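You operate a simulated robot arm through the tools that you are given. There is no shell and no other tool. Be economical: measure what you need, move in short steps, check, and stop when the job is done.

You run a simulated two-armed robot. Do the job below in one go: nothing can be reset, and whatever is moved stays where it is left.

Task
Take the blue can and put it on the boards beside the suction pump. Put the white jar marked "salt" from the top of the meter table on the top of the concrete ledge and the white jar that says "oats" on the taped square on the ledge. Take the air pump on the top of the air box and put it away on the white folding table. Open the bin-side island door, fetch the jar that says "75 %" from the top of the drain bench and set it on the bin-side island shelf, then shut the door. Open the white outlet cover. Do these in any order. Set down upright: blue can, white jar, air pump, jar.

It is judged by the outcome, as a careful person would: the job done as asked, and still so three seconds after it is handed in. It fails if anything else is knocked over, pushed out of place, dropped, spilled or broken. A push-on lid holds only when it is set on centred and level and pressed home; a screw cap is set on level and turned clockwise until tight.

Robot
Two 6-joint arms with two-finger parallel grippers on one trunk, on a base that drives. Base frame: it is fixed to the floor where the robot stands at the start and does not move with it; the origin is under the middle of the robot, x ahead of it, y to its left, z up; the surface under the hand at the start is at about z = 750. Readings come in mm, degrees, newtons and seconds.
The left shoulder is at the start at [-96, 177, 781], the right one opposite. With the tool pointing down near the work surface each hand reaches from about 100 to 720 mm from the robot's upright axis, wherever it stands, measured 20 degrees to its own side. Places, roughly: air pump [500, -2000, 750]; bin-side island door [-5900, 3300, 400]; bin-side island shelf [-5600, 3300, 500]; blue can [500, 250, 750]; boards beside the suction pump (15x30 cm) [-3020, -880, 440]; salt jar with a blue lid, salt jar with a green li [-1500, 1250, 1000]; taped square on the ledge (13x13 cm) [680, -1540, 620]; top of the concrete ledge [600, -1500, 600]; white folding table [-5300, -1200, 800]; white jar [500, -500, 750]; white outlet cover [400, 1500, 900]. Payload 1.57 kg a hand.
The TCP of each hand is the grasp point between the finger pads, 30 mm short of the fingertips. In the tool frame z runs along the fingers and y along their closing line. Largest opening 80 mm; finger width 17, thickness 12; the body of the gripper, 40 by 82 mm, starts 80 mm behind the TCP.
Orientation is that of the tool frame in the base frame, as [roll, pitch, yaw] about the fixed x, y, z axes, in that order (R = Rz(yaw) Ry(pitch) Rx(roll)). With the fingers straight down and closing along the base's y, the tool's x points along the base's -x, its y along +y and its z along -z.

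Tools
- The arms move only by the tool apply_moves. It takes "left_steps", "right_steps" or both (then of equal length, played together; a hand with none holds still); each is a list of rows, each a list of 6 numbers: the shift along the tool's x, y, z in units of 25 mm (1.0 is 25 mm), then the turn, a rotation vector about the tool's x, y, z in units of 6 degrees (1.0 is 6 degrees). In form: [[x, y, z, ax, ay, az], ...]. A call has 1 to 12 rows; each row shifts and turns the commanded pose from where the row before left it, along the tool's axes as they then stand. "left_claw" and "right_claw" are, for a hand that has rows, the closure, from 0 (fully open) to 1 (shut), set as the call begins (left out, the last holds). A call with a number of a shift or a turn outside -1 to 1 is refused whole. Each row takes 0.2 s and may step no farther than 50 mm and 8.6 degrees from the row before; otherwise, or with a gripper value out of range, the whole call is refused. A pose out of reach is approached as far as the arm can. The call stops where the force on the tool passes 40 N (or 10 N more than at its start, if that is more) or the arm is blocked; 0.2 s more then pass. Each finger travels about 72 mm/s and halts on what it meets, pressing with about 41 N; the grip force reading is that of the motor and also rises with nothing between the fingers. The clock runs only during rows and for 0.2 s after the last one: add rows that do not move to give the fingers time. The reply holds the time, the measured pose of the TCP, the force on the tool along the base axes, the opening and the grip force, in the units named above and with some noise, with the torque about the TCP (base axes, N m) and any sound that the robot's microphone picked up.
- Cameras (640 x 400 px; columns grow to the right, rows downward): "scene" is now at [16.5, -36.6, 1481.4]; the picture's right is [-0.58, -0.81, 0.00], its down [-0.68, 0.49, -0.54] and it looks along [0.44, -0.31, -0.84] (base axes); focal length 265 px, centre (320, 200). "left" rides on the left gripper at [72, 7, -122] in its tool frame; the picture's right is [-0.09, 1.00, 0.00], its down [-0.84, -0.08, -0.54] and it looks along [-0.54, -0.05, 0.84] (tool axes); focal length 238 px, centre (320, 200). "right" rides on the right gripper at [72, -7, -122] in its tool frame; the picture's right is [0.09, 1.00, 0.00], its down [-0.84, 0.08, -0.54] and it looks along [-0.54, 0.05, 0.84] (tool axes); focal length 238 px, centre (320, 200). There is no depth. A picture from a camera that has moved, and an enlarged one, comes with that camera's place and axes in the base frame and with its lens. The place of the scene camera against the robot may be out by one fixed shift of up to 12 mm in any direction.
- snapshot(camera): a new picture of that camera. The clock stands still meanwhile.
- move_column(by): slides the trunk up (or, below 0, down) by that many mm; the arms and the scene camera ride with it, the base frame stays. It gives what a move gives, with no picture.
- drive_base(legs): drives the robot by 1 to 6 legs, each [ahead, left, turn to the left] in mm, mm and degrees, along the robot's own axes; the way and the turn of a leg run together, so that a leg with both is an arc; at most 1500 mm and 180 degrees a leg. The arms and the cameras ride along, it lands a little off, and it stops where it bumps. It gives what a move gives.
- pan_tilt(pan, tilt): turns the head with the scene camera to pan (to the left, within 143 degrees either way) and tilt (down, from -29 to 69), counted from straight ahead of the robot. It gives what a move gives.
- enlarge(camera, box): a new picture of the part [left, top, right, bottom] of that camera's present view, enlarged. The clock stands still meanwhile.
- close_job(): hands the job in; it is judged then, once.

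Go step by step. Nothing tells you exact positions but the pictures and the camera data: compare them with the known pose of the tool, close in by small moves and look again before you grip or let go. The budget is 196 turns and 172 pictures, counting those below and the enlarged ones. Unless the task says otherwise, let go and move clear before handing in.

The tools are called after "Call:" as a command line: name --argument value ..., lists and objects as JSON in quotes. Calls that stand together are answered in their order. apply_moves: Moves the arms, as the interface text tells. Its arguments: {"type":"object","properties":{"left_steps":{"type":"array"},"left_claw":{"type":"number"},"right_steps":{"type":"array"},"right_claw":{"type":"number"}},"required":[]} The other tools are called the same way: move_column (by) slides the trunk up or down; drive_base (legs) drives the base; pan_tilt (pan, tilt) turns the head that bears the scene camera; snapshot (camera) takes a picture; enlarge (camera, box) takes an enlarged picture of a part of a camera's view; close_job () hands the job in.

At the start:

```text
clock: 0.0
left_position: [492.2, -43.0, 978.8]
left_tcp_rot: [-180.0, 0.0, 179.9]
left_ft_force: [-0.2, 1.1, 0.2]
left_wrist_torque: [0.02, -0.01, 0.02]
left_width: 80.2
left_grasp_force: 0.0
right_position: [300.1, -376.1, 1033.8]
right_tcp_rot: [180.0, 0.0, -180.0]
right_ft_force: [-0.1, -0.4, 0.5]
right_wrist_torque: [0.0, 0.0, 0.02]
right_width: 80.1
right_grasp_force: 0.0
trunk travel left (down, up): [-225.0, 103.0]
robot x, y, heading: [-2.8, -0.4, -0.1]
head pan, tilt: [-35.7, 57.4]
```

scene: 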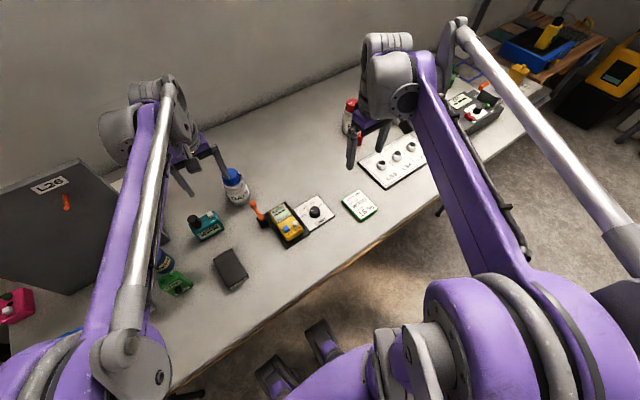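
right: 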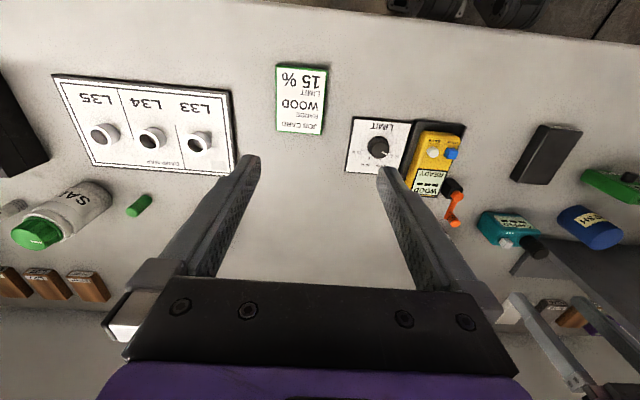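
left: 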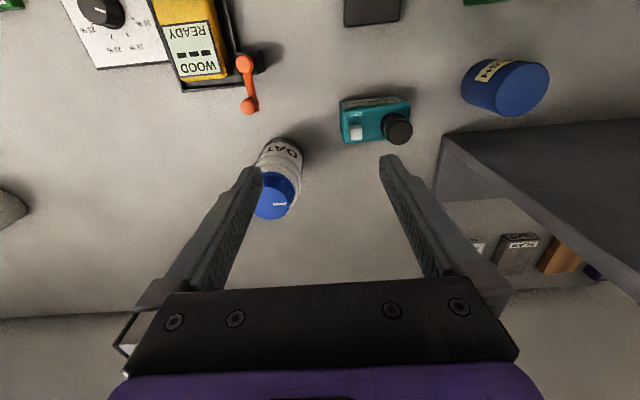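

The meter table is in front of me with an oats jar, a salt jar and a blue can. I'll look around before moving anything.

Call:
pan_tilt --pan 0 --tilt 45

Call:
snapshot --camera "scene"

Call:
pan_tilt --pan -80 --tilt 25

Call:
snapshot --camera "scene"

Call:
pan_tilt --pan -140 --tilt 20

Call:
snapshot --camera "scene"

Call:
pan_tilt --pan 140 --tilt 20

Call:
snapshot --camera "scene"

Call:
pan_tilt --pan 70 --tilt 25

Call:
snapshot --camera "scene"

```text
clock: 1.0
left_position: [492.1, -42.3, 977.7]
left_tcp_rot: [180.0, -0.1, -179.9]
left_ft_force: [-0.2, 0.6, 0.5]
left_wrist_torque: [0.03, 0.01, 0.01]
left_width: 79.9
left_grasp_force: 0.0
right_position: [301.4, -375.9, 1032.5]
right_tcp_rot: [-179.9, -0.1, 180.0]
right_ft_force: [0.1, -0.8, 0.1]
right_wrist_torque: [0.04, -0.02, -0.01]
right_width: 79.7
right_grasp_force: 0.1
trunk travel left (down, up): [-225.0, 103.0]
robot x, y, heading: [3.5, -3.7, 0.2]
head pan, tilt: [0.0, 45.0]
```

```text
168 pictures are left
camera scene: at [41.3, 3.9, 1497.8], right [0.0, -1.0, 0.0], down [-0.71, 0.0, -0.71], along [0.71, 0.0, -0.71], focal length 265 px, centre (320, 200)
```

scene: 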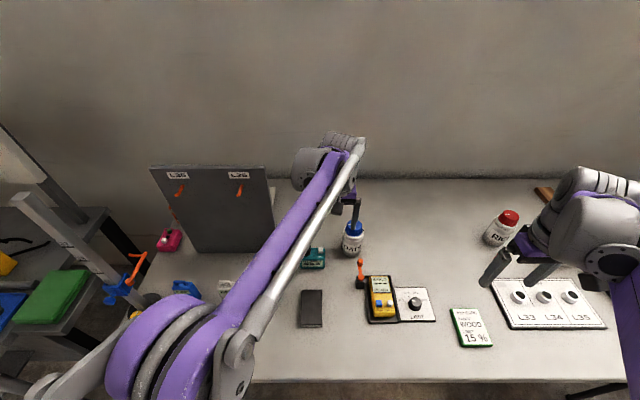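

```text
clock: 2.5
left_position: [491.5, -42.9, 978.0]
left_tcp_rot: [-180.0, 0.0, -180.0]
left_ft_force: [0.0, -0.5, -0.2]
left_wrist_torque: [0.02, 0.03, 0.01]
left_width: 80.2
left_grasp_force: 0.1
right_position: [301.0, -376.5, 1033.4]
right_tcp_rot: [179.9, 0.1, 180.0]
right_ft_force: [0.4, 1.2, -0.7]
right_wrist_torque: [-0.01, -0.02, -0.01]
right_width: 80.1
right_grasp_force: 0.1
trunk travel left (down, up): [-225.0, 103.0]
robot x, y, heading: [0.1, -3.6, -0.2]
head pan, tilt: [-80.0, 25.0]
```

```text
167 pictures are left
camera scene: at [-23.9, -86.7, 1528.4], right [-0.98, -0.17, 0.0], down [-0.07, 0.42, -0.91], along [0.16, -0.89, -0.42], focal length 265 px, centre (320, 200)
```

scene: 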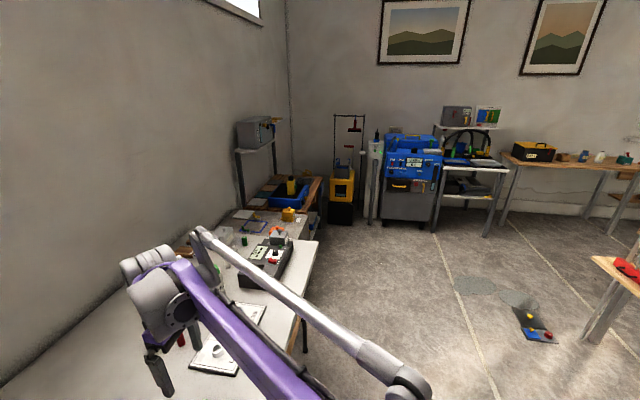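

```text
clock: 3.9
left_position: [491.4, -41.1, 979.0]
left_tcp_rot: [-180.0, 0.1, -180.0]
left_ft_force: [-0.1, -0.2, 0.3]
left_wrist_torque: [0.0, 0.02, 0.01]
left_width: 80.0
left_grasp_force: 0.1
right_position: [302.0, -375.7, 1034.1]
right_tcp_rot: [179.9, 0.1, -179.9]
right_ft_force: [-0.4, 0.4, 0.0]
right_wrist_torque: [0.02, -0.02, 0.05]
right_width: 80.3
right_grasp_force: 0.0
trunk travel left (down, up): [-225.0, 103.0]
robot x, y, heading: [-0.6, -3.3, 0.1]
head pan, tilt: [-140.0, 20.0]
```

```text
166 pictures are left
camera scene: at [-111.3, -55.9, 1536.5], right [-0.64, 0.77, 0.0], down [0.26, 0.22, -0.94], along [-0.72, -0.6, -0.34], focal length 265 px, centre (320, 200)
```

scene: 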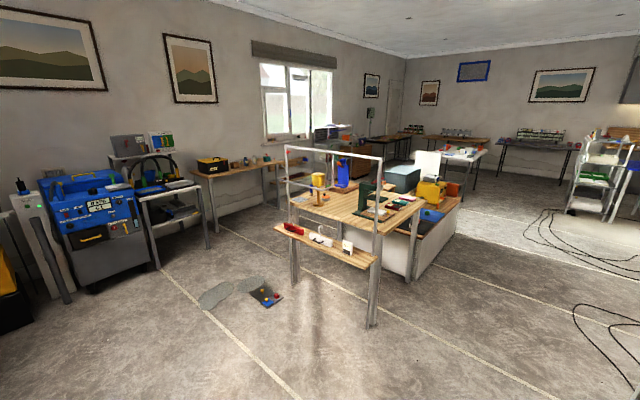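

```text
clock: 7.7
left_position: [492.0, -42.4, 977.2]
left_tcp_rot: [-180.0, 0.0, -179.9]
left_ft_force: [0.6, 0.7, 0.8]
left_wrist_torque: [-0.02, -0.02, 0.03]
left_width: 79.9
left_grasp_force: 0.0
right_position: [300.6, -375.7, 1033.0]
right_tcp_rot: [179.9, 0.0, -180.0]
right_ft_force: [0.5, 0.4, -0.9]
right_wrist_torque: [0.03, -0.02, -0.03]
right_width: 80.0
right_grasp_force: 0.1
trunk travel left (down, up): [-225.0, 103.0]
robot x, y, heading: [-1.2, 1.2, -0.1]
head pan, tilt: [140.0, 20.0]
```

```text
165 pictures are left
camera scene: at [-111.3, 63.9, 1536.5], right [0.64, 0.77, 0.0], down [0.26, -0.22, -0.94], along [-0.72, 0.6, -0.34], focal length 265 px, centre (320, 200)
```

scene: 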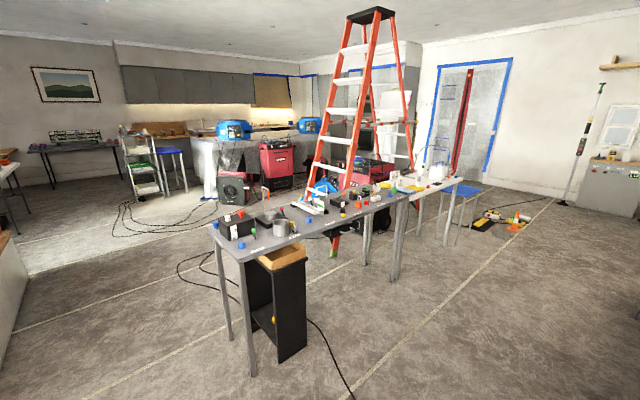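

```text
clock: 9.1
left_position: [491.9, -41.9, 976.5]
left_tcp_rot: [180.0, 0.0, 180.0]
left_ft_force: [0.7, -0.1, 0.1]
left_wrist_torque: [-0.01, -0.02, -0.04]
left_width: 79.9
left_grasp_force: 0.0
right_position: [301.1, -377.5, 1033.0]
right_tcp_rot: [179.9, 0.0, -179.9]
right_ft_force: [0.2, -0.9, -0.9]
right_wrist_torque: [0.0, -0.03, 0.0]
right_width: 80.1
right_grasp_force: 0.0
trunk travel left (down, up): [-225.0, 103.0]
robot x, y, heading: [0.4, -2.0, -0.1]
head pan, tilt: [70.0, 25.0]
```

```text
164 pictures are left
camera scene: at [-8.5, 90.6, 1528.4], right [0.94, -0.34, 0.0], down [-0.14, -0.4, -0.91], along [0.31, 0.85, -0.42], focal length 265 px, centre (320, 200)
```

scene: 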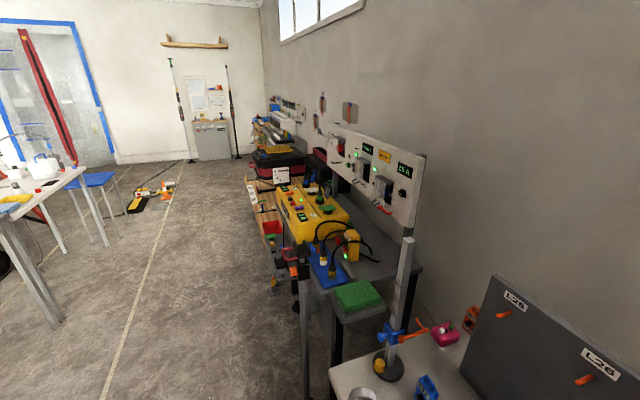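

The salt, oats and red-lidded jars are on the meter table, with the ledge off to the right. I'll zoom in on the table and the areas to the right.

Call:
pan_tilt --pan -20 --tilt 35

Call:
enlarge --camera "scene" --box '[180, 160, 580, 400]'

Call:
pan_tilt --pan -75 --tilt 25

Call:
enlarge --camera "scene" --box '[200, 80, 440, 230]'

Call:
enlarge --camera "left" --box '[220, 40, 620, 290]'

```text
clock: 10.8
left_position: [491.8, -42.2, 978.2]
left_tcp_rot: [179.9, -0.1, 180.0]
left_ft_force: [0.3, -0.4, 0.0]
left_wrist_torque: [-0.02, -0.05, 0.0]
left_width: 80.1
left_grasp_force: 0.0
right_position: [300.5, -375.3, 1034.0]
right_tcp_rot: [180.0, 0.0, -179.9]
right_ft_force: [0.3, -0.1, -0.5]
right_wrist_torque: [-0.03, -0.01, 0.01]
right_width: 80.0
right_grasp_force: 0.0
trunk travel left (down, up): [-225.0, 103.0]
robot x, y, heading: [0.9, 1.9, -0.2]
head pan, tilt: [-20.0, 35.0]
```

```text
1.60 times, centred on (380, 280) of scene
camera zoom: at [42.8, -26.1, 1512.7], right [-0.34, -0.94, 0.0], down [-0.54, 0.2, -0.82], along [0.77, -0.28, -0.57], focal length 424 px, centre (224, 72)
```

zoom: 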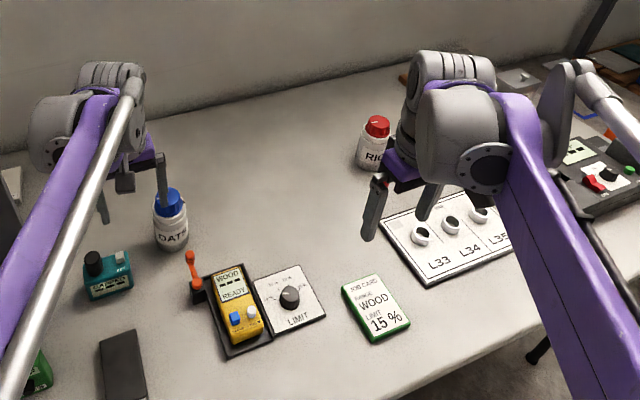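

```text
clock: 12.0
left_position: [492.5, -43.5, 977.3]
left_tcp_rot: [-180.0, 0.0, 180.0]
left_ft_force: [0.4, -0.5, -0.9]
left_wrist_torque: [-0.02, -0.01, 0.0]
left_width: 80.0
left_grasp_force: 0.2
right_position: [302.2, -375.2, 1032.2]
right_tcp_rot: [-179.9, 0.0, 180.0]
right_ft_force: [-0.4, -0.2, 0.5]
right_wrist_torque: [0.02, 0.02, -0.01]
right_width: 80.2
right_grasp_force: 0.0
trunk travel left (down, up): [-225.0, 103.0]
robot x, y, heading: [-0.6, 0.2, 0.2]
head pan, tilt: [-75.0, 25.0]
```

```text
2.67 times, centred on (320, 155) of scene
camera zoom: at [-16.1, -85.0, 1528.4], right [-0.97, -0.26, 0.0], down [-0.11, 0.41, -0.91], along [0.24, -0.88, -0.42], focal length 706 px, centre (320, 320)
```

zoom: 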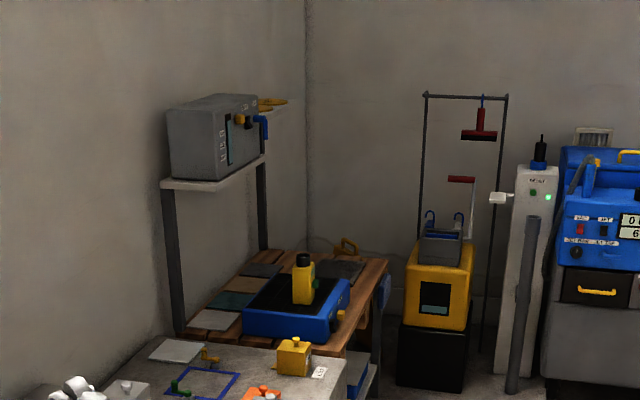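

```text
1.60 times, centred on (420, 165) of left
camera zoom: at [420.0, -34.7, 1099.6], right [0.09, 1.0, 0.0], down [0.84, -0.08, 0.54], along [0.54, -0.05, -0.84], focal length 381 px, centre (160, 256)
```

zoom: 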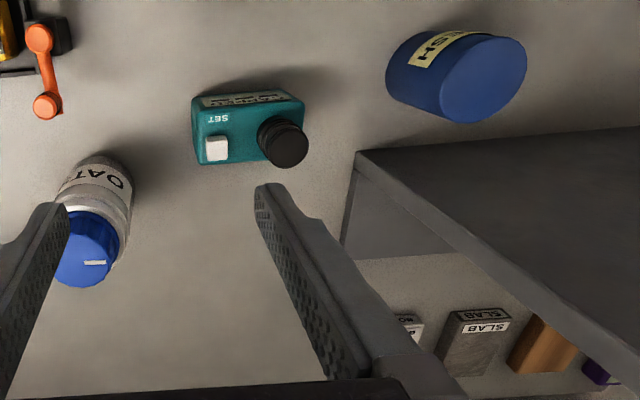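

The oats jar comes out at about (566, -105), with its top at z≈872, from two views that agree. I'll move the left hand over it and check.

Call:
apply_moves --left_steps '[[-1, -0.83, 0, 0, 0, 0], [-1, -0.83, 0, 0, 0, 0], [-0.96, -0.83, 0, 0, 0, 0], [0, 0, 1, 0, 0, 0], [0, 0, 1, 0, 0, 0]]' --left_claw 0

Call:
snapshot --camera "left"

Call:
pan_tilt --pan -12 --tilt 45

Call:
enlarge --camera "scene" --box '[200, 100, 440, 250]'

```text
clock: 13.2
left_position: [569.2, -107.3, 926.8]
left_tcp_rot: [179.9, 0.0, 180.0]
left_ft_force: [-0.8, 0.1, 0.0]
left_wrist_torque: [0.01, 0.02, -0.01]
left_width: 79.9
left_grasp_force: 0.1
right_position: [300.7, -377.2, 1032.5]
right_tcp_rot: [-179.9, -0.1, -180.0]
right_ft_force: [0.2, 0.8, 0.4]
right_wrist_torque: [0.0, 0.03, -0.01]
right_width: 80.0
right_grasp_force: 0.0
trunk travel left (down, up): [-225.0, 103.0]
robot x, y, heading: [-2.3, -2.2, 0.1]
head pan, tilt: [-75.0, 25.0]
```

```text
160 pictures are left
camera left: at [496.8, -99.2, 1048.9], right [0.09, 1.0, 0.0], down [0.84, -0.08, 0.54], along [0.54, -0.05, -0.84], focal length 238 px, centre (320, 200)
```

left: 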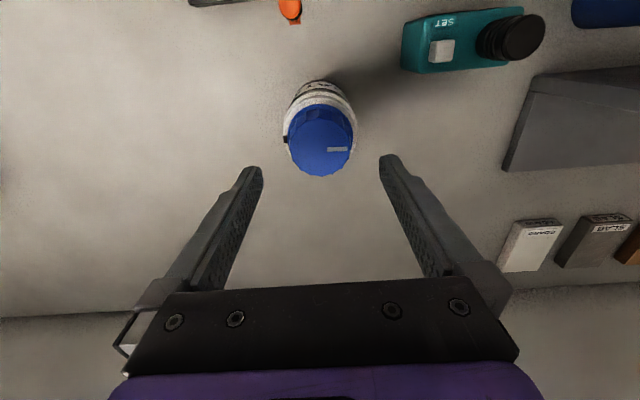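

```text
clock: 14.5
left_position: [568.2, -106.3, 928.2]
left_tcp_rot: [-180.0, -0.1, 180.0]
left_ft_force: [0.0, 0.5, 1.6]
left_wrist_torque: [0.01, 0.02, -0.03]
left_width: 80.0
left_grasp_force: 0.1
right_position: [300.9, -376.2, 1032.4]
right_tcp_rot: [-180.0, 0.0, -179.9]
right_ft_force: [-1.0, -0.9, 0.3]
right_wrist_torque: [0.03, -0.03, -0.01]
right_width: 79.8
right_grasp_force: 0.1
trunk travel left (down, up): [-225.0, 103.0]
robot x, y, heading: [2.6, -3.0, -0.0]
head pan, tilt: [-12.0, 45.0]
```

```text
2.67 times, centred on (320, 175) of scene
camera zoom: at [39.6, -13.0, 1497.9], right [-0.21, -0.98, 0.0], down [-0.69, 0.15, -0.71], along [0.69, -0.15, -0.71], focal length 706 px, centre (320, 267)
```

zoom: 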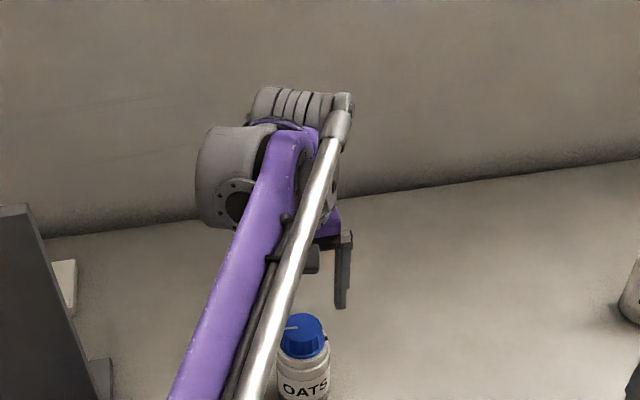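

The two left-camera views put the jar at about (565, -105), top at about 870. I'll descend and grip the body.

Call:
apply_moves --left_steps '[[0.1, 0.05, 1, 0, 0, 0], [0, 0, 1, 0, 0, 0], [0, 0, 1, 0, 0, 0], [0, 0, 1, 0, 0, 0], [0, 0, 0.4, 0, 0, 0]]' --left_claw 0

Call:
snapshot --camera "left"

```text
clock: 15.7
left_position: [564.2, -104.6, 817.0]
left_tcp_rot: [179.9, 0.0, 179.9]
left_ft_force: [0.2, 0.0, 0.5]
left_wrist_torque: [0.03, -0.03, 0.01]
left_width: 80.2
left_grasp_force: 0.0
right_position: [300.8, -376.1, 1033.2]
right_tcp_rot: [180.0, 0.0, -179.9]
right_ft_force: [0.0, 0.5, 0.6]
right_wrist_torque: [-0.01, -0.06, 0.0]
right_width: 80.1
right_grasp_force: 0.1
trunk travel left (down, up): [-225.0, 103.0]
robot x, y, heading: [-2.9, -1.3, 0.2]
head pan, tilt: [-12.0, 45.0]
```

```text
158 pictures are left
camera left: at [492.3, -97.1, 939.2], right [0.09, 1.0, 0.0], down [0.84, -0.08, 0.54], along [0.54, -0.05, -0.84], focal length 238 px, centre (320, 200)
```

left: 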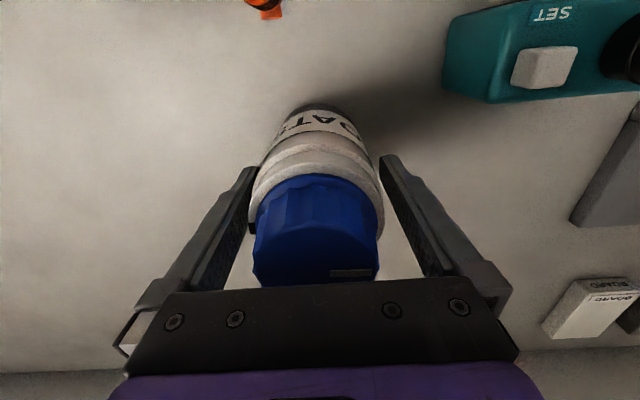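

The jar sits between the pads, so I'll close and lift.

Call:
apply_moves --left_steps '[[0, 0, 0, 0, 0, 0], [0, 0, 0, 0, 0, 0], [0, 0, 0, 0, 0, 0], [0, 0, -0.5, 0, 0, 0], [0, 0, -1, 0, 0, 0], [0, 0, -1, 0, 0, 0], [0, 0, -1, 0, 0, 0], [0, 0, -1, 0, 0, 0], [0, 0, -1, 0, 0, 0], [0, 0, -1, 0, 0, 0]]' --left_claw 1

Call:
snapshot --camera "left"

```text
clock: 17.9
left_position: [562.9, -105.3, 983.3]
left_tcp_rot: [-180.0, 0.0, 180.0]
left_ft_force: [0.0, -0.2, -3.9]
left_wrist_torque: [-0.01, 0.0, 0.0]
left_width: 65.0
left_grasp_force: 41.3
right_position: [301.1, -377.0, 1033.0]
right_tcp_rot: [-180.0, 0.0, 180.0]
right_ft_force: [-0.2, 0.3, 0.3]
right_wrist_torque: [-0.02, -0.01, 0.01]
right_width: 79.9
right_grasp_force: 0.0
trunk travel left (down, up): [-225.0, 103.0]
robot x, y, heading: [-1.5, 0.4, -0.3]
head pan, tilt: [-12.0, 45.0]
```

```text
157 pictures are left
camera left: at [490.6, -96.9, 1104.9], right [0.09, 1.0, 0.0], down [0.84, -0.08, 0.54], along [0.54, -0.05, -0.84], focal length 238 px, centre (320, 200)
```

left: 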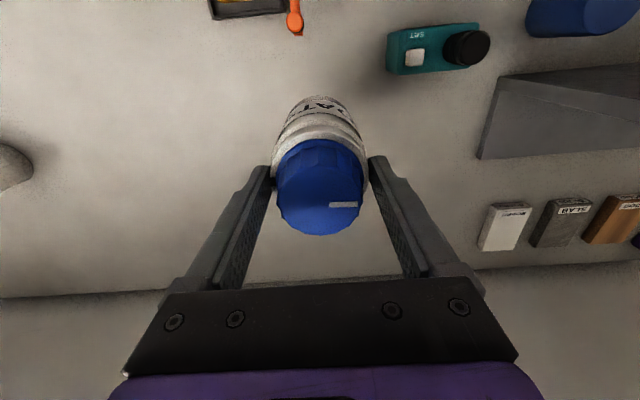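

The oats jar is held (width 65). I'll raise it a bit, drive right so the salt jar comes into the right hand's reach, and look.

Call:
apply_moves --left_steps '[[0.5, 0, -1, 0, 0, 0], [1, 0, -1, 0, 0, 0], [1, 0, 0, 0, 0, 0], [1, 0, 0, 0, 0, 0]]'

Call:
drive_base --legs '[[0, -480, 0]]'

Call:
snapshot --camera "right"

Call:
pan_tilt --pan -50 --tilt 35

Call:
snapshot --camera "scene"

```text
clock: 18.9
left_position: [474.7, -106.6, 1031.6]
left_tcp_rot: [-180.0, 0.0, -180.0]
left_ft_force: [0.1, 0.6, -3.6]
left_wrist_torque: [-0.02, -0.03, 0.01]
left_width: 65.0
left_grasp_force: 41.1
right_position: [300.4, -377.4, 1033.7]
right_tcp_rot: [180.0, -0.1, 179.9]
right_ft_force: [0.0, 0.2, -0.4]
right_wrist_torque: [0.0, -0.04, -0.01]
right_width: 79.9
right_grasp_force: 0.0
trunk travel left (down, up): [-225.0, 103.0]
robot x, y, heading: [-0.6, -0.5, 0.1]
head pan, tilt: [-12.0, 45.0]
```

```text
clock: 23.7
left_position: [473.2, -588.0, 1031.8]
left_tcp_rot: [-180.0, 0.0, 179.5]
left_ft_force: [-0.3, -0.1, -4.0]
left_wrist_torque: [0.03, 0.01, 0.0]
left_width: 64.9
left_grasp_force: 40.7
right_position: [297.4, -856.6, 1034.1]
right_tcp_rot: [180.0, 0.0, 179.6]
right_ft_force: [-0.2, -0.1, -0.3]
right_wrist_torque: [0.04, 0.02, -0.01]
right_width: 79.8
right_grasp_force: 0.0
trunk travel left (down, up): [-225.0, 103.0]
robot x, y, heading: [0.3, -476.5, -0.1]
head pan, tilt: [-12.0, 45.0]
```

```text
156 pictures are left
camera right: at [225.1, -862.4, 1155.7], right [-0.09, 1.0, 0.0], down [0.84, 0.07, 0.54], along [0.54, 0.05, -0.84], focal length 238 px, centre (320, 200)
```

right: 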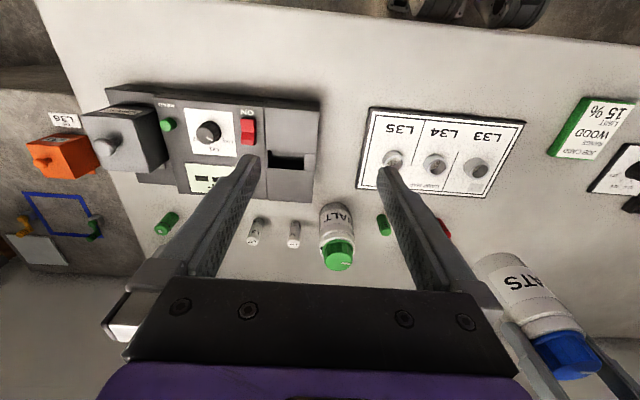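

```text
clock: 24.7
left_position: [474.5, -587.7, 1030.5]
left_tcp_rot: [-180.0, 0.0, 179.8]
left_ft_force: [-0.2, -0.3, -3.5]
left_wrist_torque: [0.01, 0.04, 0.01]
left_width: 65.0
left_grasp_force: 41.4
right_position: [298.9, -856.7, 1033.4]
right_tcp_rot: [-180.0, 0.0, 179.7]
right_ft_force: [0.7, 0.1, 1.1]
right_wrist_torque: [-0.02, -0.01, 0.0]
right_width: 79.8
right_grasp_force: 0.0
trunk travel left (down, up): [-225.0, 103.0]
robot x, y, heading: [-1.9, -481.1, -0.3]
head pan, tilt: [-50.0, 35.0]
```

```text
155 pictures are left
camera scene: at [15.2, -542.2, 1512.6], right [-0.77, -0.64, 0.0], down [-0.37, 0.44, -0.82], along [0.52, -0.63, -0.57], focal length 265 px, centre (320, 200)
```

scene: 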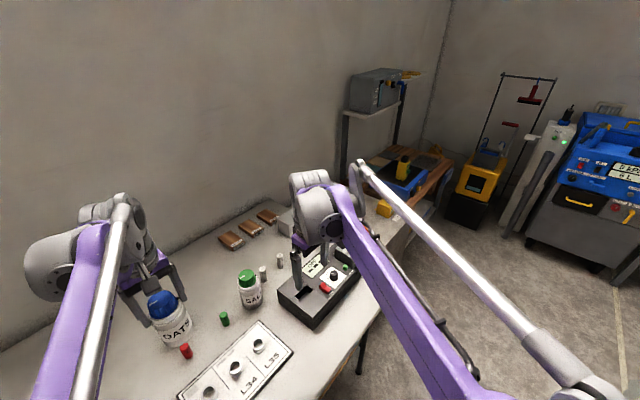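

The salt jar (green lid) is at about (507, -808). I'll bring the right hand above it.

Call:
apply_moves --right_steps '[[-1, 0.24, 0, 0, 0, 0], [-1, 0.24, 0, 0, 0, 0], [-1, 0.24, 0, 0, 0, 0], [-1, 0.24, 0, 0, 0, 0], [-1, 0.24, 0, 0, 0, 0], [-1, 0.24, 0, 0, 0, 0], [-1, 0.24, 0, 0, 0, 0], [-1, 0.24, 0, 0, 0, 0], [0, 0, 1, 0, 0, 0], [0, 0, 1, 0, 0, 0], [0, 0, 1, 0, 0, 0], [0, 0, 1, 0, 0, 0]]' --right_claw 0

Call:
snapshot --camera "right"

```text
clock: 27.3
left_position: [475.7, -587.0, 1031.3]
left_tcp_rot: [179.9, -0.1, 179.8]
left_ft_force: [0.4, -0.3, -3.3]
left_wrist_torque: [-0.02, -0.04, 0.02]
left_width: 65.1
left_grasp_force: 40.9
right_position: [500.2, -809.2, 934.7]
right_tcp_rot: [-180.0, -0.1, 179.7]
right_ft_force: [0.6, 0.2, -0.3]
right_wrist_torque: [0.01, 0.01, -0.05]
right_width: 80.0
right_grasp_force: 0.0
trunk travel left (down, up): [-225.0, 103.0]
robot x, y, heading: [1.8, -475.1, -0.3]
head pan, tilt: [-50.0, 35.0]
```

```text
154 pictures are left
camera right: at [427.0, -817.3, 1056.4], right [-0.09, 1.0, 0.0], down [0.84, 0.07, 0.54], along [0.54, 0.05, -0.84], focal length 238 px, centre (320, 200)
```

right: 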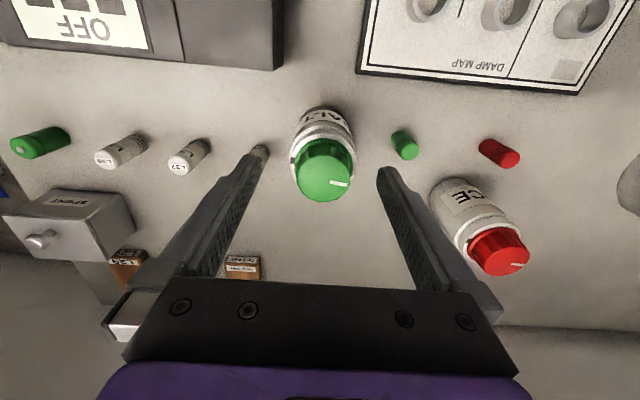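

The salt jar is about 16 mm further ahead than the hand. I'll correct, go down and check.

Call:
apply_moves --right_steps '[[-0.64, 0.16, 0, 0, 0, 0], [0, 0, 1, 0, 0, 0], [0, 0, 1, 0, 0, 0], [0, 0, 1, 0, 0, 0], [0, 0, 1, 0, 0, 0], [0, 0, 0.7, 0, 0, 0]]'

Call:
snapshot --camera "right"

```text
clock: 28.7
left_position: [474.5, -588.8, 1033.7]
left_tcp_rot: [-180.0, 0.1, 179.7]
left_ft_force: [0.5, 0.9, -3.5]
left_wrist_torque: [0.02, -0.01, 0.02]
left_width: 65.0
left_grasp_force: 40.6
right_position: [514.9, -804.8, 817.6]
right_tcp_rot: [179.9, 0.0, 179.7]
right_ft_force: [-0.1, 0.5, 0.1]
right_wrist_torque: [0.0, 0.0, 0.02]
right_width: 79.9
right_grasp_force: 0.0
trunk travel left (down, up): [-225.0, 103.0]
robot x, y, heading: [-2.8, -479.1, -0.3]
head pan, tilt: [-50.0, 35.0]
```

```text
153 pictures are left
camera right: at [442.3, -811.7, 939.6], right [-0.09, 1.0, 0.0], down [0.84, 0.07, 0.54], along [0.54, 0.05, -0.84], focal length 238 px, centre (320, 200)
```

right: 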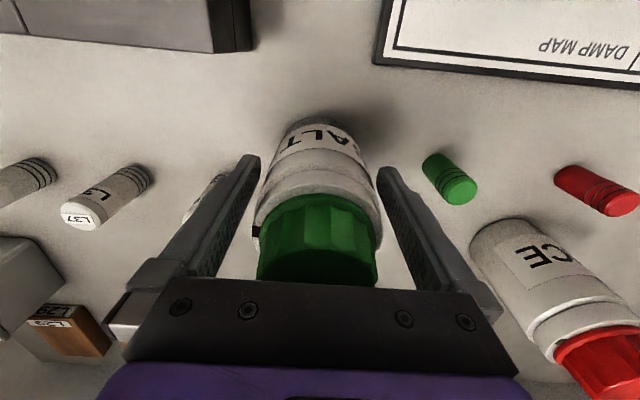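

It is nearly centred. I'll nudge forward, grip and lift.

Call:
apply_moves --right_steps '[[-0.25, 0, 0, 0, 0, 0], [0, 0, 0, 0, 0, 0]]'

Call:
apply_moves --right_steps '[[0, 0, 0, 0, 0, 0], [0, 0, 0, 0, 0, 0], [0, 0, 0, 0, 0, 0], [0, 0, -0.5, 0, 0, 0], [0, 0, -1, 0, 0, 0], [0, 0, -1, 0, 0, 0], [0, 0, -1, 0, 0, 0], [0, 0, -1, 0, 0, 0], [0, 0, -1, 0, 0, 0], [0, 0, -1, 0, 0, 0], [0, 0, -1, 0, 0, 0], [0, 0, -1, 0, 0, 0]]' --right_claw 1

Call:
snapshot --camera "right"

Call:
pan_tilt --pan -70 --tilt 30

Call:
snapshot --camera "scene"

```text
clock: 29.3
left_position: [473.8, -588.0, 1032.8]
left_tcp_rot: [180.0, -0.1, 179.6]
left_ft_force: [-0.6, 0.7, -3.8]
left_wrist_torque: [0.01, -0.01, 0.0]
left_width: 65.1
left_grasp_force: 40.8
right_position: [519.6, -805.8, 816.4]
right_tcp_rot: [-180.0, 0.0, 179.7]
right_ft_force: [0.1, -0.6, 0.1]
right_wrist_torque: [0.01, -0.03, -0.02]
right_width: 80.0
right_grasp_force: 0.1
trunk travel left (down, up): [-225.0, 103.0]
robot x, y, heading: [0.6, -476.0, -0.4]
head pan, tilt: [-50.0, 35.0]
```

```text
clock: 31.9
left_position: [475.3, -589.1, 1031.5]
left_tcp_rot: [179.9, 0.0, 179.7]
left_ft_force: [0.7, 0.1, -3.2]
left_wrist_torque: [-0.03, -0.05, 0.0]
left_width: 65.0
left_grasp_force: 41.1
right_position: [521.3, -805.7, 1031.2]
right_tcp_rot: [179.9, 0.1, 179.7]
right_ft_force: [0.4, 0.5, -4.2]
right_wrist_torque: [0.01, 0.01, 0.02]
right_width: 64.9
right_grasp_force: 40.6
trunk travel left (down, up): [-225.0, 103.0]
robot x, y, heading: [-0.5, -477.3, -0.3]
head pan, tilt: [-50.0, 35.0]
```

```text
152 pictures are left
camera right: at [448.2, -810.8, 1153.2], right [-0.09, 1.0, 0.0], down [0.84, 0.07, 0.54], along [0.54, 0.05, -0.84], focal length 238 px, centre (320, 200)
```

right: 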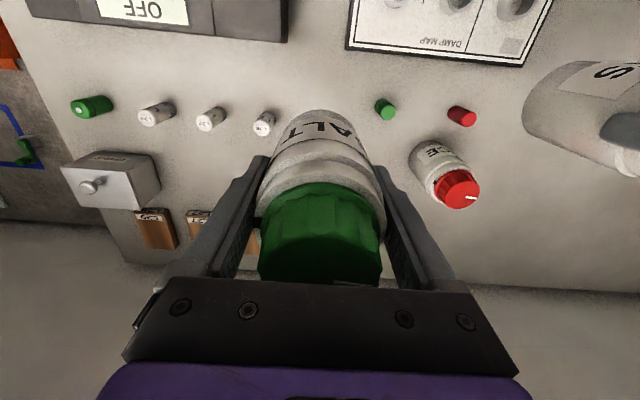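

```text
clock: 32.7
left_position: [475.2, -587.6, 1031.5]
left_tcp_rot: [179.9, 0.0, 179.7]
left_ft_force: [1.2, -0.2, -3.2]
left_wrist_torque: [0.03, -0.02, 0.01]
left_width: 65.2
left_grasp_force: 41.4
right_position: [520.5, -804.4, 1029.5]
right_tcp_rot: [179.9, 0.1, 179.7]
right_ft_force: [0.2, -0.3, -4.0]
right_wrist_torque: [0.0, -0.02, -0.02]
right_width: 65.0
right_grasp_force: 41.5
trunk travel left (down, up): [-225.0, 103.0]
robot x, y, heading: [-1.9, -476.8, -0.2]
head pan, tilt: [-70.0, 30.0]
```

```text
151 pictures are left
camera scene: at [-10.2, -559.8, 1520.4], right [-0.94, -0.34, 0.0], down [-0.17, 0.47, -0.87], along [0.29, -0.82, -0.5], focal length 265 px, centre (320, 200)
```

scene: 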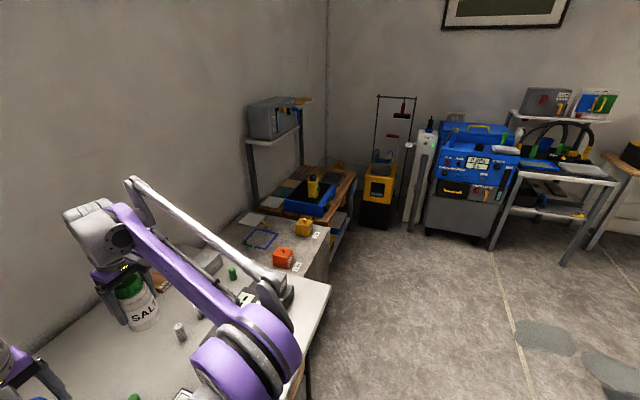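

Both jars are held. I'll pull the right hand in, drive to the ledge and look at it.

Call:
apply_moves --right_steps '[[1, 0, 0, 0, 0, 0], [1, 0, 0, 0, 0, 0], [1, 0, 0, 0, 0, 0], [1, 0, 0, 0, 0, 0], [1, 0, 0, 0, 0, 0]]'

Call:
drive_base --legs '[[0, -900, 0]]'

Call:
pan_tilt --pan -15 --tilt 50

Call:
snapshot --camera "scene"

Call:
snapshot --camera "left"

Call:
snapshot --camera "right"

```text
clock: 33.9
left_position: [473.6, -588.6, 1031.1]
left_tcp_rot: [-180.0, 0.0, 179.7]
left_ft_force: [0.2, 0.2, -4.1]
left_wrist_torque: [-0.01, -0.02, 0.02]
left_width: 64.9
left_grasp_force: 40.7
right_position: [396.6, -804.2, 1027.9]
right_tcp_rot: [-180.0, 0.0, 179.7]
right_ft_force: [-0.5, -0.6, -4.6]
right_wrist_torque: [0.0, 0.03, 0.01]
right_width: 65.0
right_grasp_force: 41.1
trunk travel left (down, up): [-225.0, 103.0]
robot x, y, heading: [-1.3, -476.5, -0.3]
head pan, tilt: [-70.0, 30.0]
```

```text
clock: 39.1
left_position: [473.5, -1137.5, 1031.6]
left_tcp_rot: [-180.0, -0.1, -179.3]
left_ft_force: [0.1, 0.0, -3.1]
left_wrist_torque: [-0.04, -0.02, -0.01]
left_width: 64.8
left_grasp_force: 40.9
right_position: [399.5, -1354.1, 1026.1]
right_tcp_rot: [180.0, 0.1, -179.2]
right_ft_force: [-0.8, -0.4, -3.3]
right_wrist_torque: [0.02, -0.01, 0.0]
right_width: 64.9
right_grasp_force: 41.1
trunk travel left (down, up): [-225.0, 103.0]
robot x, y, heading: [-4.1, -1038.4, 1.1]
head pan, tilt: [-70.0, 30.0]
stopped in leg 1: the robot was blocked; the commanded pose is now the measured one
```

```text
clock: 40.3
left_position: [472.1, -1136.8, 1031.4]
left_tcp_rot: [180.0, 0.0, -179.2]
left_ft_force: [-0.2, -0.2, -3.0]
left_wrist_torque: [0.03, -0.01, -0.01]
left_width: 65.4
left_grasp_force: 40.4
right_position: [399.5, -1354.2, 1027.3]
right_tcp_rot: [-180.0, 0.0, -179.2]
right_ft_force: [-0.4, -0.2, -3.7]
right_wrist_torque: [-0.02, -0.02, 0.0]
right_width: 65.1
right_grasp_force: 40.6
trunk travel left (down, up): [-225.0, 103.0]
robot x, y, heading: [-9.7, -1038.1, 0.6]
head pan, tilt: [-15.0, 50.0]
```

```text
150 pictures are left
camera scene: at [29.7, -1052.5, 1490.9], right [-0.25, -0.97, 0.0], down [-0.74, 0.19, -0.64], along [0.62, -0.16, -0.77], focal length 265 px, centre (320, 200)
```

scene: 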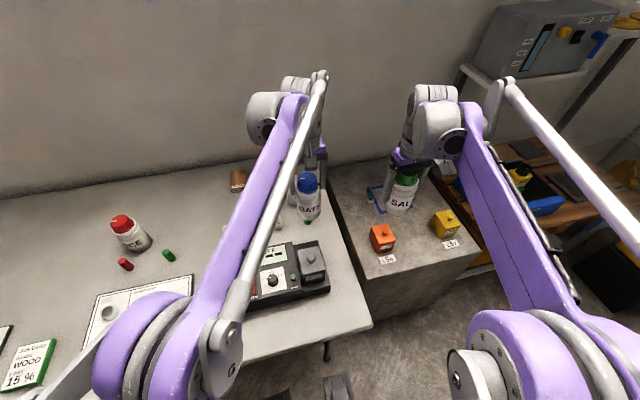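

```text
149 pictures are left
camera left: at [400.7, -1130.0, 1153.3], right [0.08, 1.0, 0.0], down [0.84, -0.07, 0.54], along [0.54, -0.04, -0.84], focal length 238 px, centre (320, 200)
```

left: 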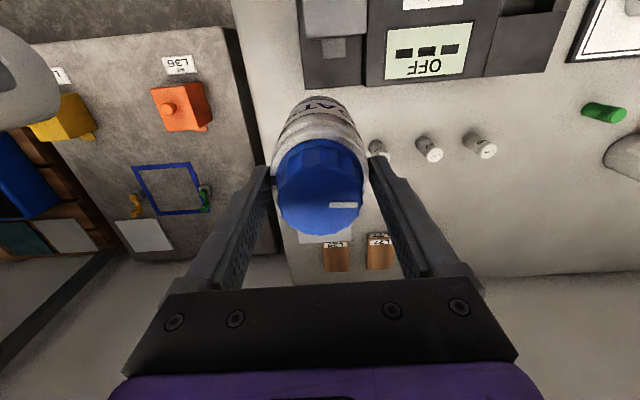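

```text
148 pictures are left
camera right: at [327.6, -1361.5, 1149.3], right [-0.11, 0.99, 0.0], down [0.84, 0.09, 0.54], along [0.54, 0.06, -0.84], focal length 238 px, centre (320, 200)
```

right: 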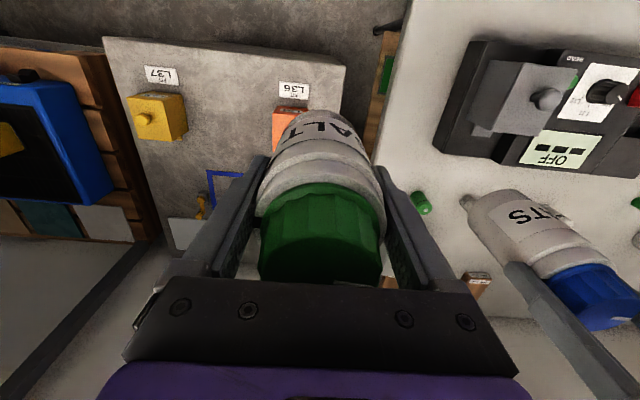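

The base stopped against something at the end of the table. I'll back off, go around to stand in front of the ledge, then look.

Call:
drive_base --legs '[[-150, 30, -0.6], [0, -480, 0]]'

Call:
pan_tilt --pan 0 --tilt 55

Call:
snapshot --camera "scene"

Call:
snapshot --camera "left"

```text
clock: 46.1
left_position: [325.9, -1593.9, 1031.4]
left_tcp_rot: [-179.9, 0.0, -179.5]
left_ft_force: [-0.8, -0.5, -4.5]
left_wrist_torque: [0.03, -0.03, -0.01]
left_width: 65.1
left_grasp_force: 41.2
right_position: [252.3, -1811.2, 1025.7]
right_tcp_rot: [-179.9, -0.1, -179.4]
right_ft_force: [-1.2, -0.4, -3.6]
right_wrist_torque: [-0.01, -0.02, -0.01]
right_width: 65.2
right_grasp_force: 40.8
trunk travel left (down, up): [-225.0, 103.0]
robot x, y, heading: [-149.0, -1490.7, 0.2]
head pan, tilt: [-15.0, 50.0]
```

```text
clock: 46.8
left_position: [326.9, -1594.7, 1031.4]
left_tcp_rot: [-179.9, 0.0, -179.6]
left_ft_force: [-0.3, 0.5, -3.7]
left_wrist_torque: [0.02, -0.02, 0.01]
left_width: 64.9
left_grasp_force: 41.0
right_position: [252.9, -1809.8, 1026.6]
right_tcp_rot: [180.0, 0.1, -179.6]
right_ft_force: [-0.2, 0.6, -3.9]
right_wrist_torque: [0.02, 0.0, 0.03]
right_width: 64.9
right_grasp_force: 40.5
trunk travel left (down, up): [-225.0, 103.0]
robot x, y, heading: [-151.6, -1491.2, 0.3]
head pan, tilt: [0.0, 55.0]
```

```text
147 pictures are left
camera scene: at [-118.1, -1487.0, 1484.4], right [0.01, -1.0, 0.0], down [-0.82, -0.01, -0.57], along [0.57, 0.0, -0.82], focal length 265 px, centre (320, 200)
```

scene: 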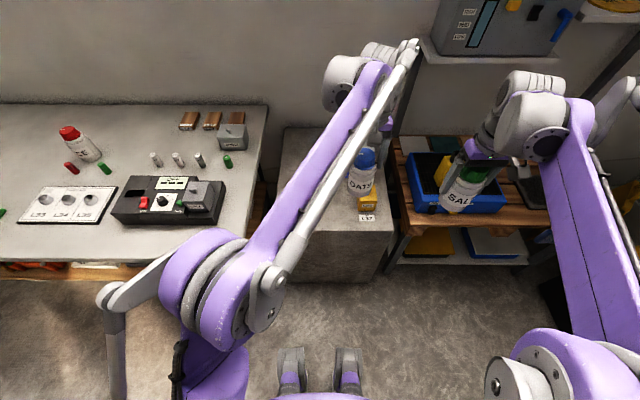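

```text
146 pictures are left
camera left: at [254.9, -1586.3, 1153.3], right [0.08, 1.0, 0.0], down [0.84, -0.07, 0.54], along [0.54, -0.05, -0.84], focal length 238 px, centre (320, 200)
```

left: 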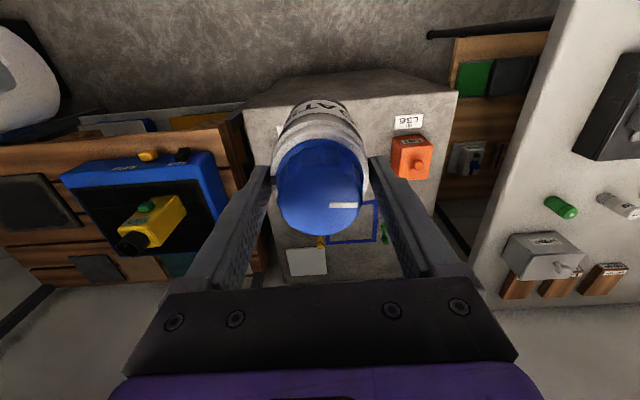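

I'm in front of the ledge with clear floor. I'll drive forward 200 and look with the wrist cameras.

Call:
drive_base --legs '[[200, 0, -0.3]]'

Call:
snapshot --camera "left"

Call:
snapshot --camera "right"

Call:
snapshot --camera "scene"

```text
clock: 48.4
left_position: [523.1, -1593.7, 1031.2]
left_tcp_rot: [180.0, 0.0, -179.8]
left_ft_force: [0.5, 0.3, -3.5]
left_wrist_torque: [0.01, 0.01, 0.01]
left_width: 64.9
left_grasp_force: 41.1
right_position: [446.7, -1810.9, 1028.1]
right_tcp_rot: [180.0, 0.0, -179.9]
right_ft_force: [0.6, -0.3, -4.1]
right_wrist_torque: [0.0, 0.01, -0.02]
right_width: 64.8
right_grasp_force: 41.1
trunk travel left (down, up): [-225.0, 103.0]
robot x, y, heading: [44.4, -1489.5, 0.4]
head pan, tilt: [0.0, 55.0]
```

```text
145 pictures are left
camera left: at [450.2, -1586.8, 1153.2], right [0.09, 1.0, 0.0], down [0.84, -0.07, 0.54], along [0.54, -0.05, -0.84], focal length 238 px, centre (320, 200)
```

left: 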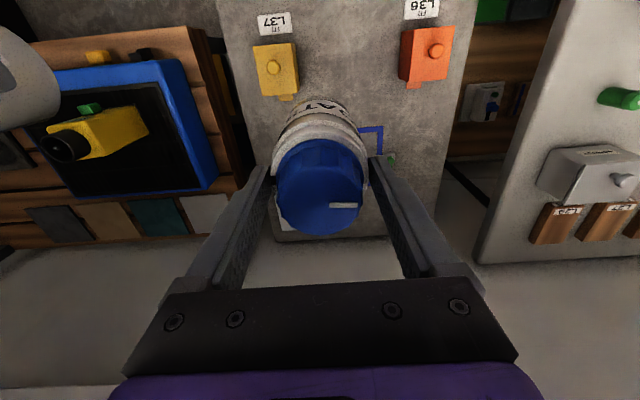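

```text
144 pictures are left
camera right: at [375.0, -1817.7, 1149.2], right [-0.1, 1.0, 0.0], down [0.84, 0.08, 0.54], along [0.54, 0.05, -0.84], focal length 238 px, centre (320, 200)
```

right: 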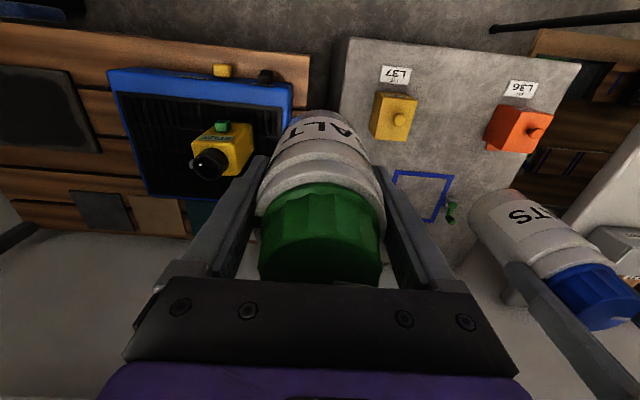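

```text
143 pictures are left
camera scene: at [77.7, -1485.8, 1484.4], right [0.0, -1.0, 0.0], down [-0.82, 0.0, -0.57], along [0.57, 0.0, -0.82], focal length 265 px, centre (320, 200)
```

scene: 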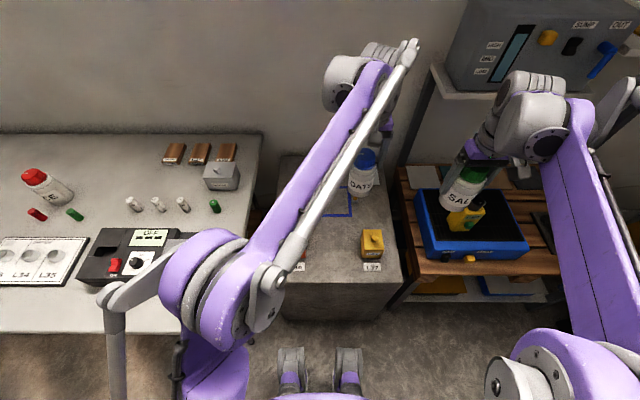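

The taped square comes out at about x 616–757, y −1609 to −1462, z≈620. I'll bring the oats jar over its centre, shift the right hand clear and lower the trunk.

Call:
apply_moves --left_steps '[[-0.94, 0.33, 0, 0, 0, 0], [-0.94, 0.33, 0, 0, 0, 0], [-0.94, 0.33, 0, 0, 0, 0], [-0.94, 0.33, 0, 0, 0, 0], [-0.94, 0.33, 0, 0, 0, 0], [-0.94, 0.33, 0, 0, 0, 0], [-0.94, 0.33, 0, 0, 0, 0]]' --right_steps '[[0.5, 0.3, 0, 0, 0, 0], [0.5, 0.3, 0, 0, 0, 0], [0.5, 0.3, 0, 0, 0, 0], [0.5, 0.3, 0, 0, 0, 0], [0.5, 0.3, 0, 0, 0, 0], [0.5, 0.3, 0, 0, 0, 0], [0.5, 0.3, 0, 0, 0, 0]]'

Call:
move_column --by -180

Call:
snapshot --camera "left"

Call:
snapshot --camera "right"

Call:
snapshot --camera "scene"

```text
clock: 50.0
left_position: [617.2, -1542.2, 1017.7]
left_tcp_rot: [-180.0, 0.1, -179.9]
left_ft_force: [0.2, 0.7, -3.0]
left_wrist_torque: [-0.02, 0.0, 0.02]
left_width: 64.9
left_grasp_force: 41.0
left hand out of reach, approached as far as the arm can: row 4, 5, 6, 7
right_position: [359.7, -1759.1, 1025.9]
right_tcp_rot: [-180.0, 0.0, -179.8]
right_ft_force: [-0.1, 0.7, -3.3]
right_wrist_torque: [0.0, 0.0, -0.01]
right_width: 65.2
right_grasp_force: 40.8
trunk travel left (down, up): [-225.0, 103.0]
robot x, y, heading: [41.9, -1490.0, 0.4]
head pan, tilt: [0.0, 55.0]
```

```text
clock: 52.0
left_position: [624.5, -1543.3, 790.7]
left_tcp_rot: [180.0, -3.9, -179.8]
left_ft_force: [0.2, 0.5, -4.1]
left_wrist_torque: [0.0, -0.03, -0.03]
left_width: 64.4
left_grasp_force: 41.4
right_position: [359.9, -1759.3, 847.1]
right_tcp_rot: [180.0, 0.0, -179.8]
right_ft_force: [-1.3, -0.4, -4.0]
right_wrist_torque: [-0.02, -0.03, 0.03]
right_width: 64.9
right_grasp_force: 41.2
trunk travel left (down, up): [-45.0, 283.0]
robot x, y, heading: [45.7, -1488.5, 0.3]
head pan, tilt: [0.0, 55.0]
```

```text
142 pictures are left
camera left: at [560.7, -1534.4, 917.0], right [0.09, 1.0, -0.01], down [0.87, -0.07, 0.48], along [0.48, -0.05, -0.87], focal length 238 px, centre (320, 200)
```

left: 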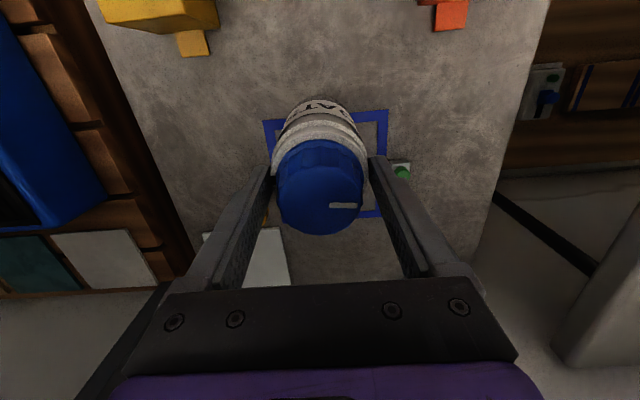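

```text
141 pictures are left
camera right: at [286.6, -1765.5, 969.5], right [-0.1, 1.0, 0.0], down [0.84, 0.08, 0.54], along [0.54, 0.05, -0.84], focal length 238 px, centre (320, 200)
```

right: 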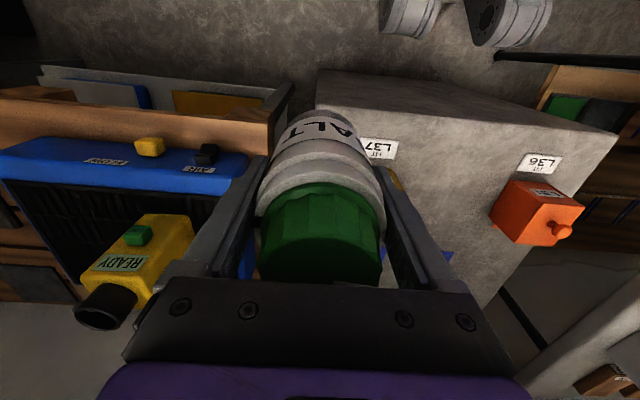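

```text
140 pictures are left
camera scene: at [116.8, -1485.6, 1297.5], right [0.0, -1.0, 0.0], down [-0.82, 0.0, -0.57], along [0.57, 0.0, -0.82], focal length 265 px, centre (320, 200)
```

scene: 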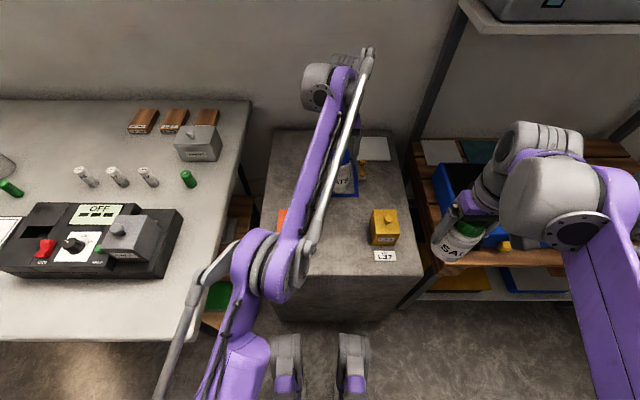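

The left arm is at its reach limit. I'll pull back a little to re-sync it, then bring the robot closer.

Call:
apply_moves --left_steps '[[1, 0, 0, 0, 0, 0], [1, 0, 0, 0, 0, 0], [1, 0, 0, 0, 0, 0], [1, 0, 0, 0, 0, 0], [0, 0, 0, 0, 0, 0]]'

Call:
drive_base --legs '[[70, 0, -0.3]]'

```text
clock: 53.2
left_position: [523.3, -1545.7, 796.6]
left_tcp_rot: [180.0, -3.9, -179.8]
left_ft_force: [0.4, 0.4, -3.7]
left_wrist_torque: [-0.01, 0.01, 0.04]
left_width: 64.9
left_grasp_force: 40.8
right_position: [359.3, -1759.3, 846.1]
right_tcp_rot: [-180.0, 0.1, -179.8]
right_ft_force: [0.1, 1.5, -3.7]
right_wrist_torque: [-0.01, 0.0, -0.01]
right_width: 65.1
right_grasp_force: 41.0
trunk travel left (down, up): [-45.0, 283.0]
robot x, y, heading: [44.4, -1490.5, 0.3]
head pan, tilt: [0.0, 55.0]
```

```text
clock: 54.2
left_position: [563.2, -1547.7, 796.1]
left_tcp_rot: [180.0, -3.7, -179.9]
left_ft_force: [0.1, 0.5, -3.7]
left_wrist_torque: [0.01, 0.01, 0.02]
left_width: 64.8
left_grasp_force: 41.2
right_position: [398.6, -1760.4, 846.3]
right_tcp_rot: [180.0, 0.2, 180.0]
right_ft_force: [-1.4, -0.2, -3.7]
right_wrist_torque: [-0.01, -0.01, 0.0]
right_width: 65.0
right_grasp_force: 40.0
trunk travel left (down, up): [-45.0, 283.0]
robot x, y, heading: [84.1, -1489.8, -0.4]
head pan, tilt: [0.0, 55.0]
stopped in leg 1: the robot was blocked; the commanded pose is now the measured one
```

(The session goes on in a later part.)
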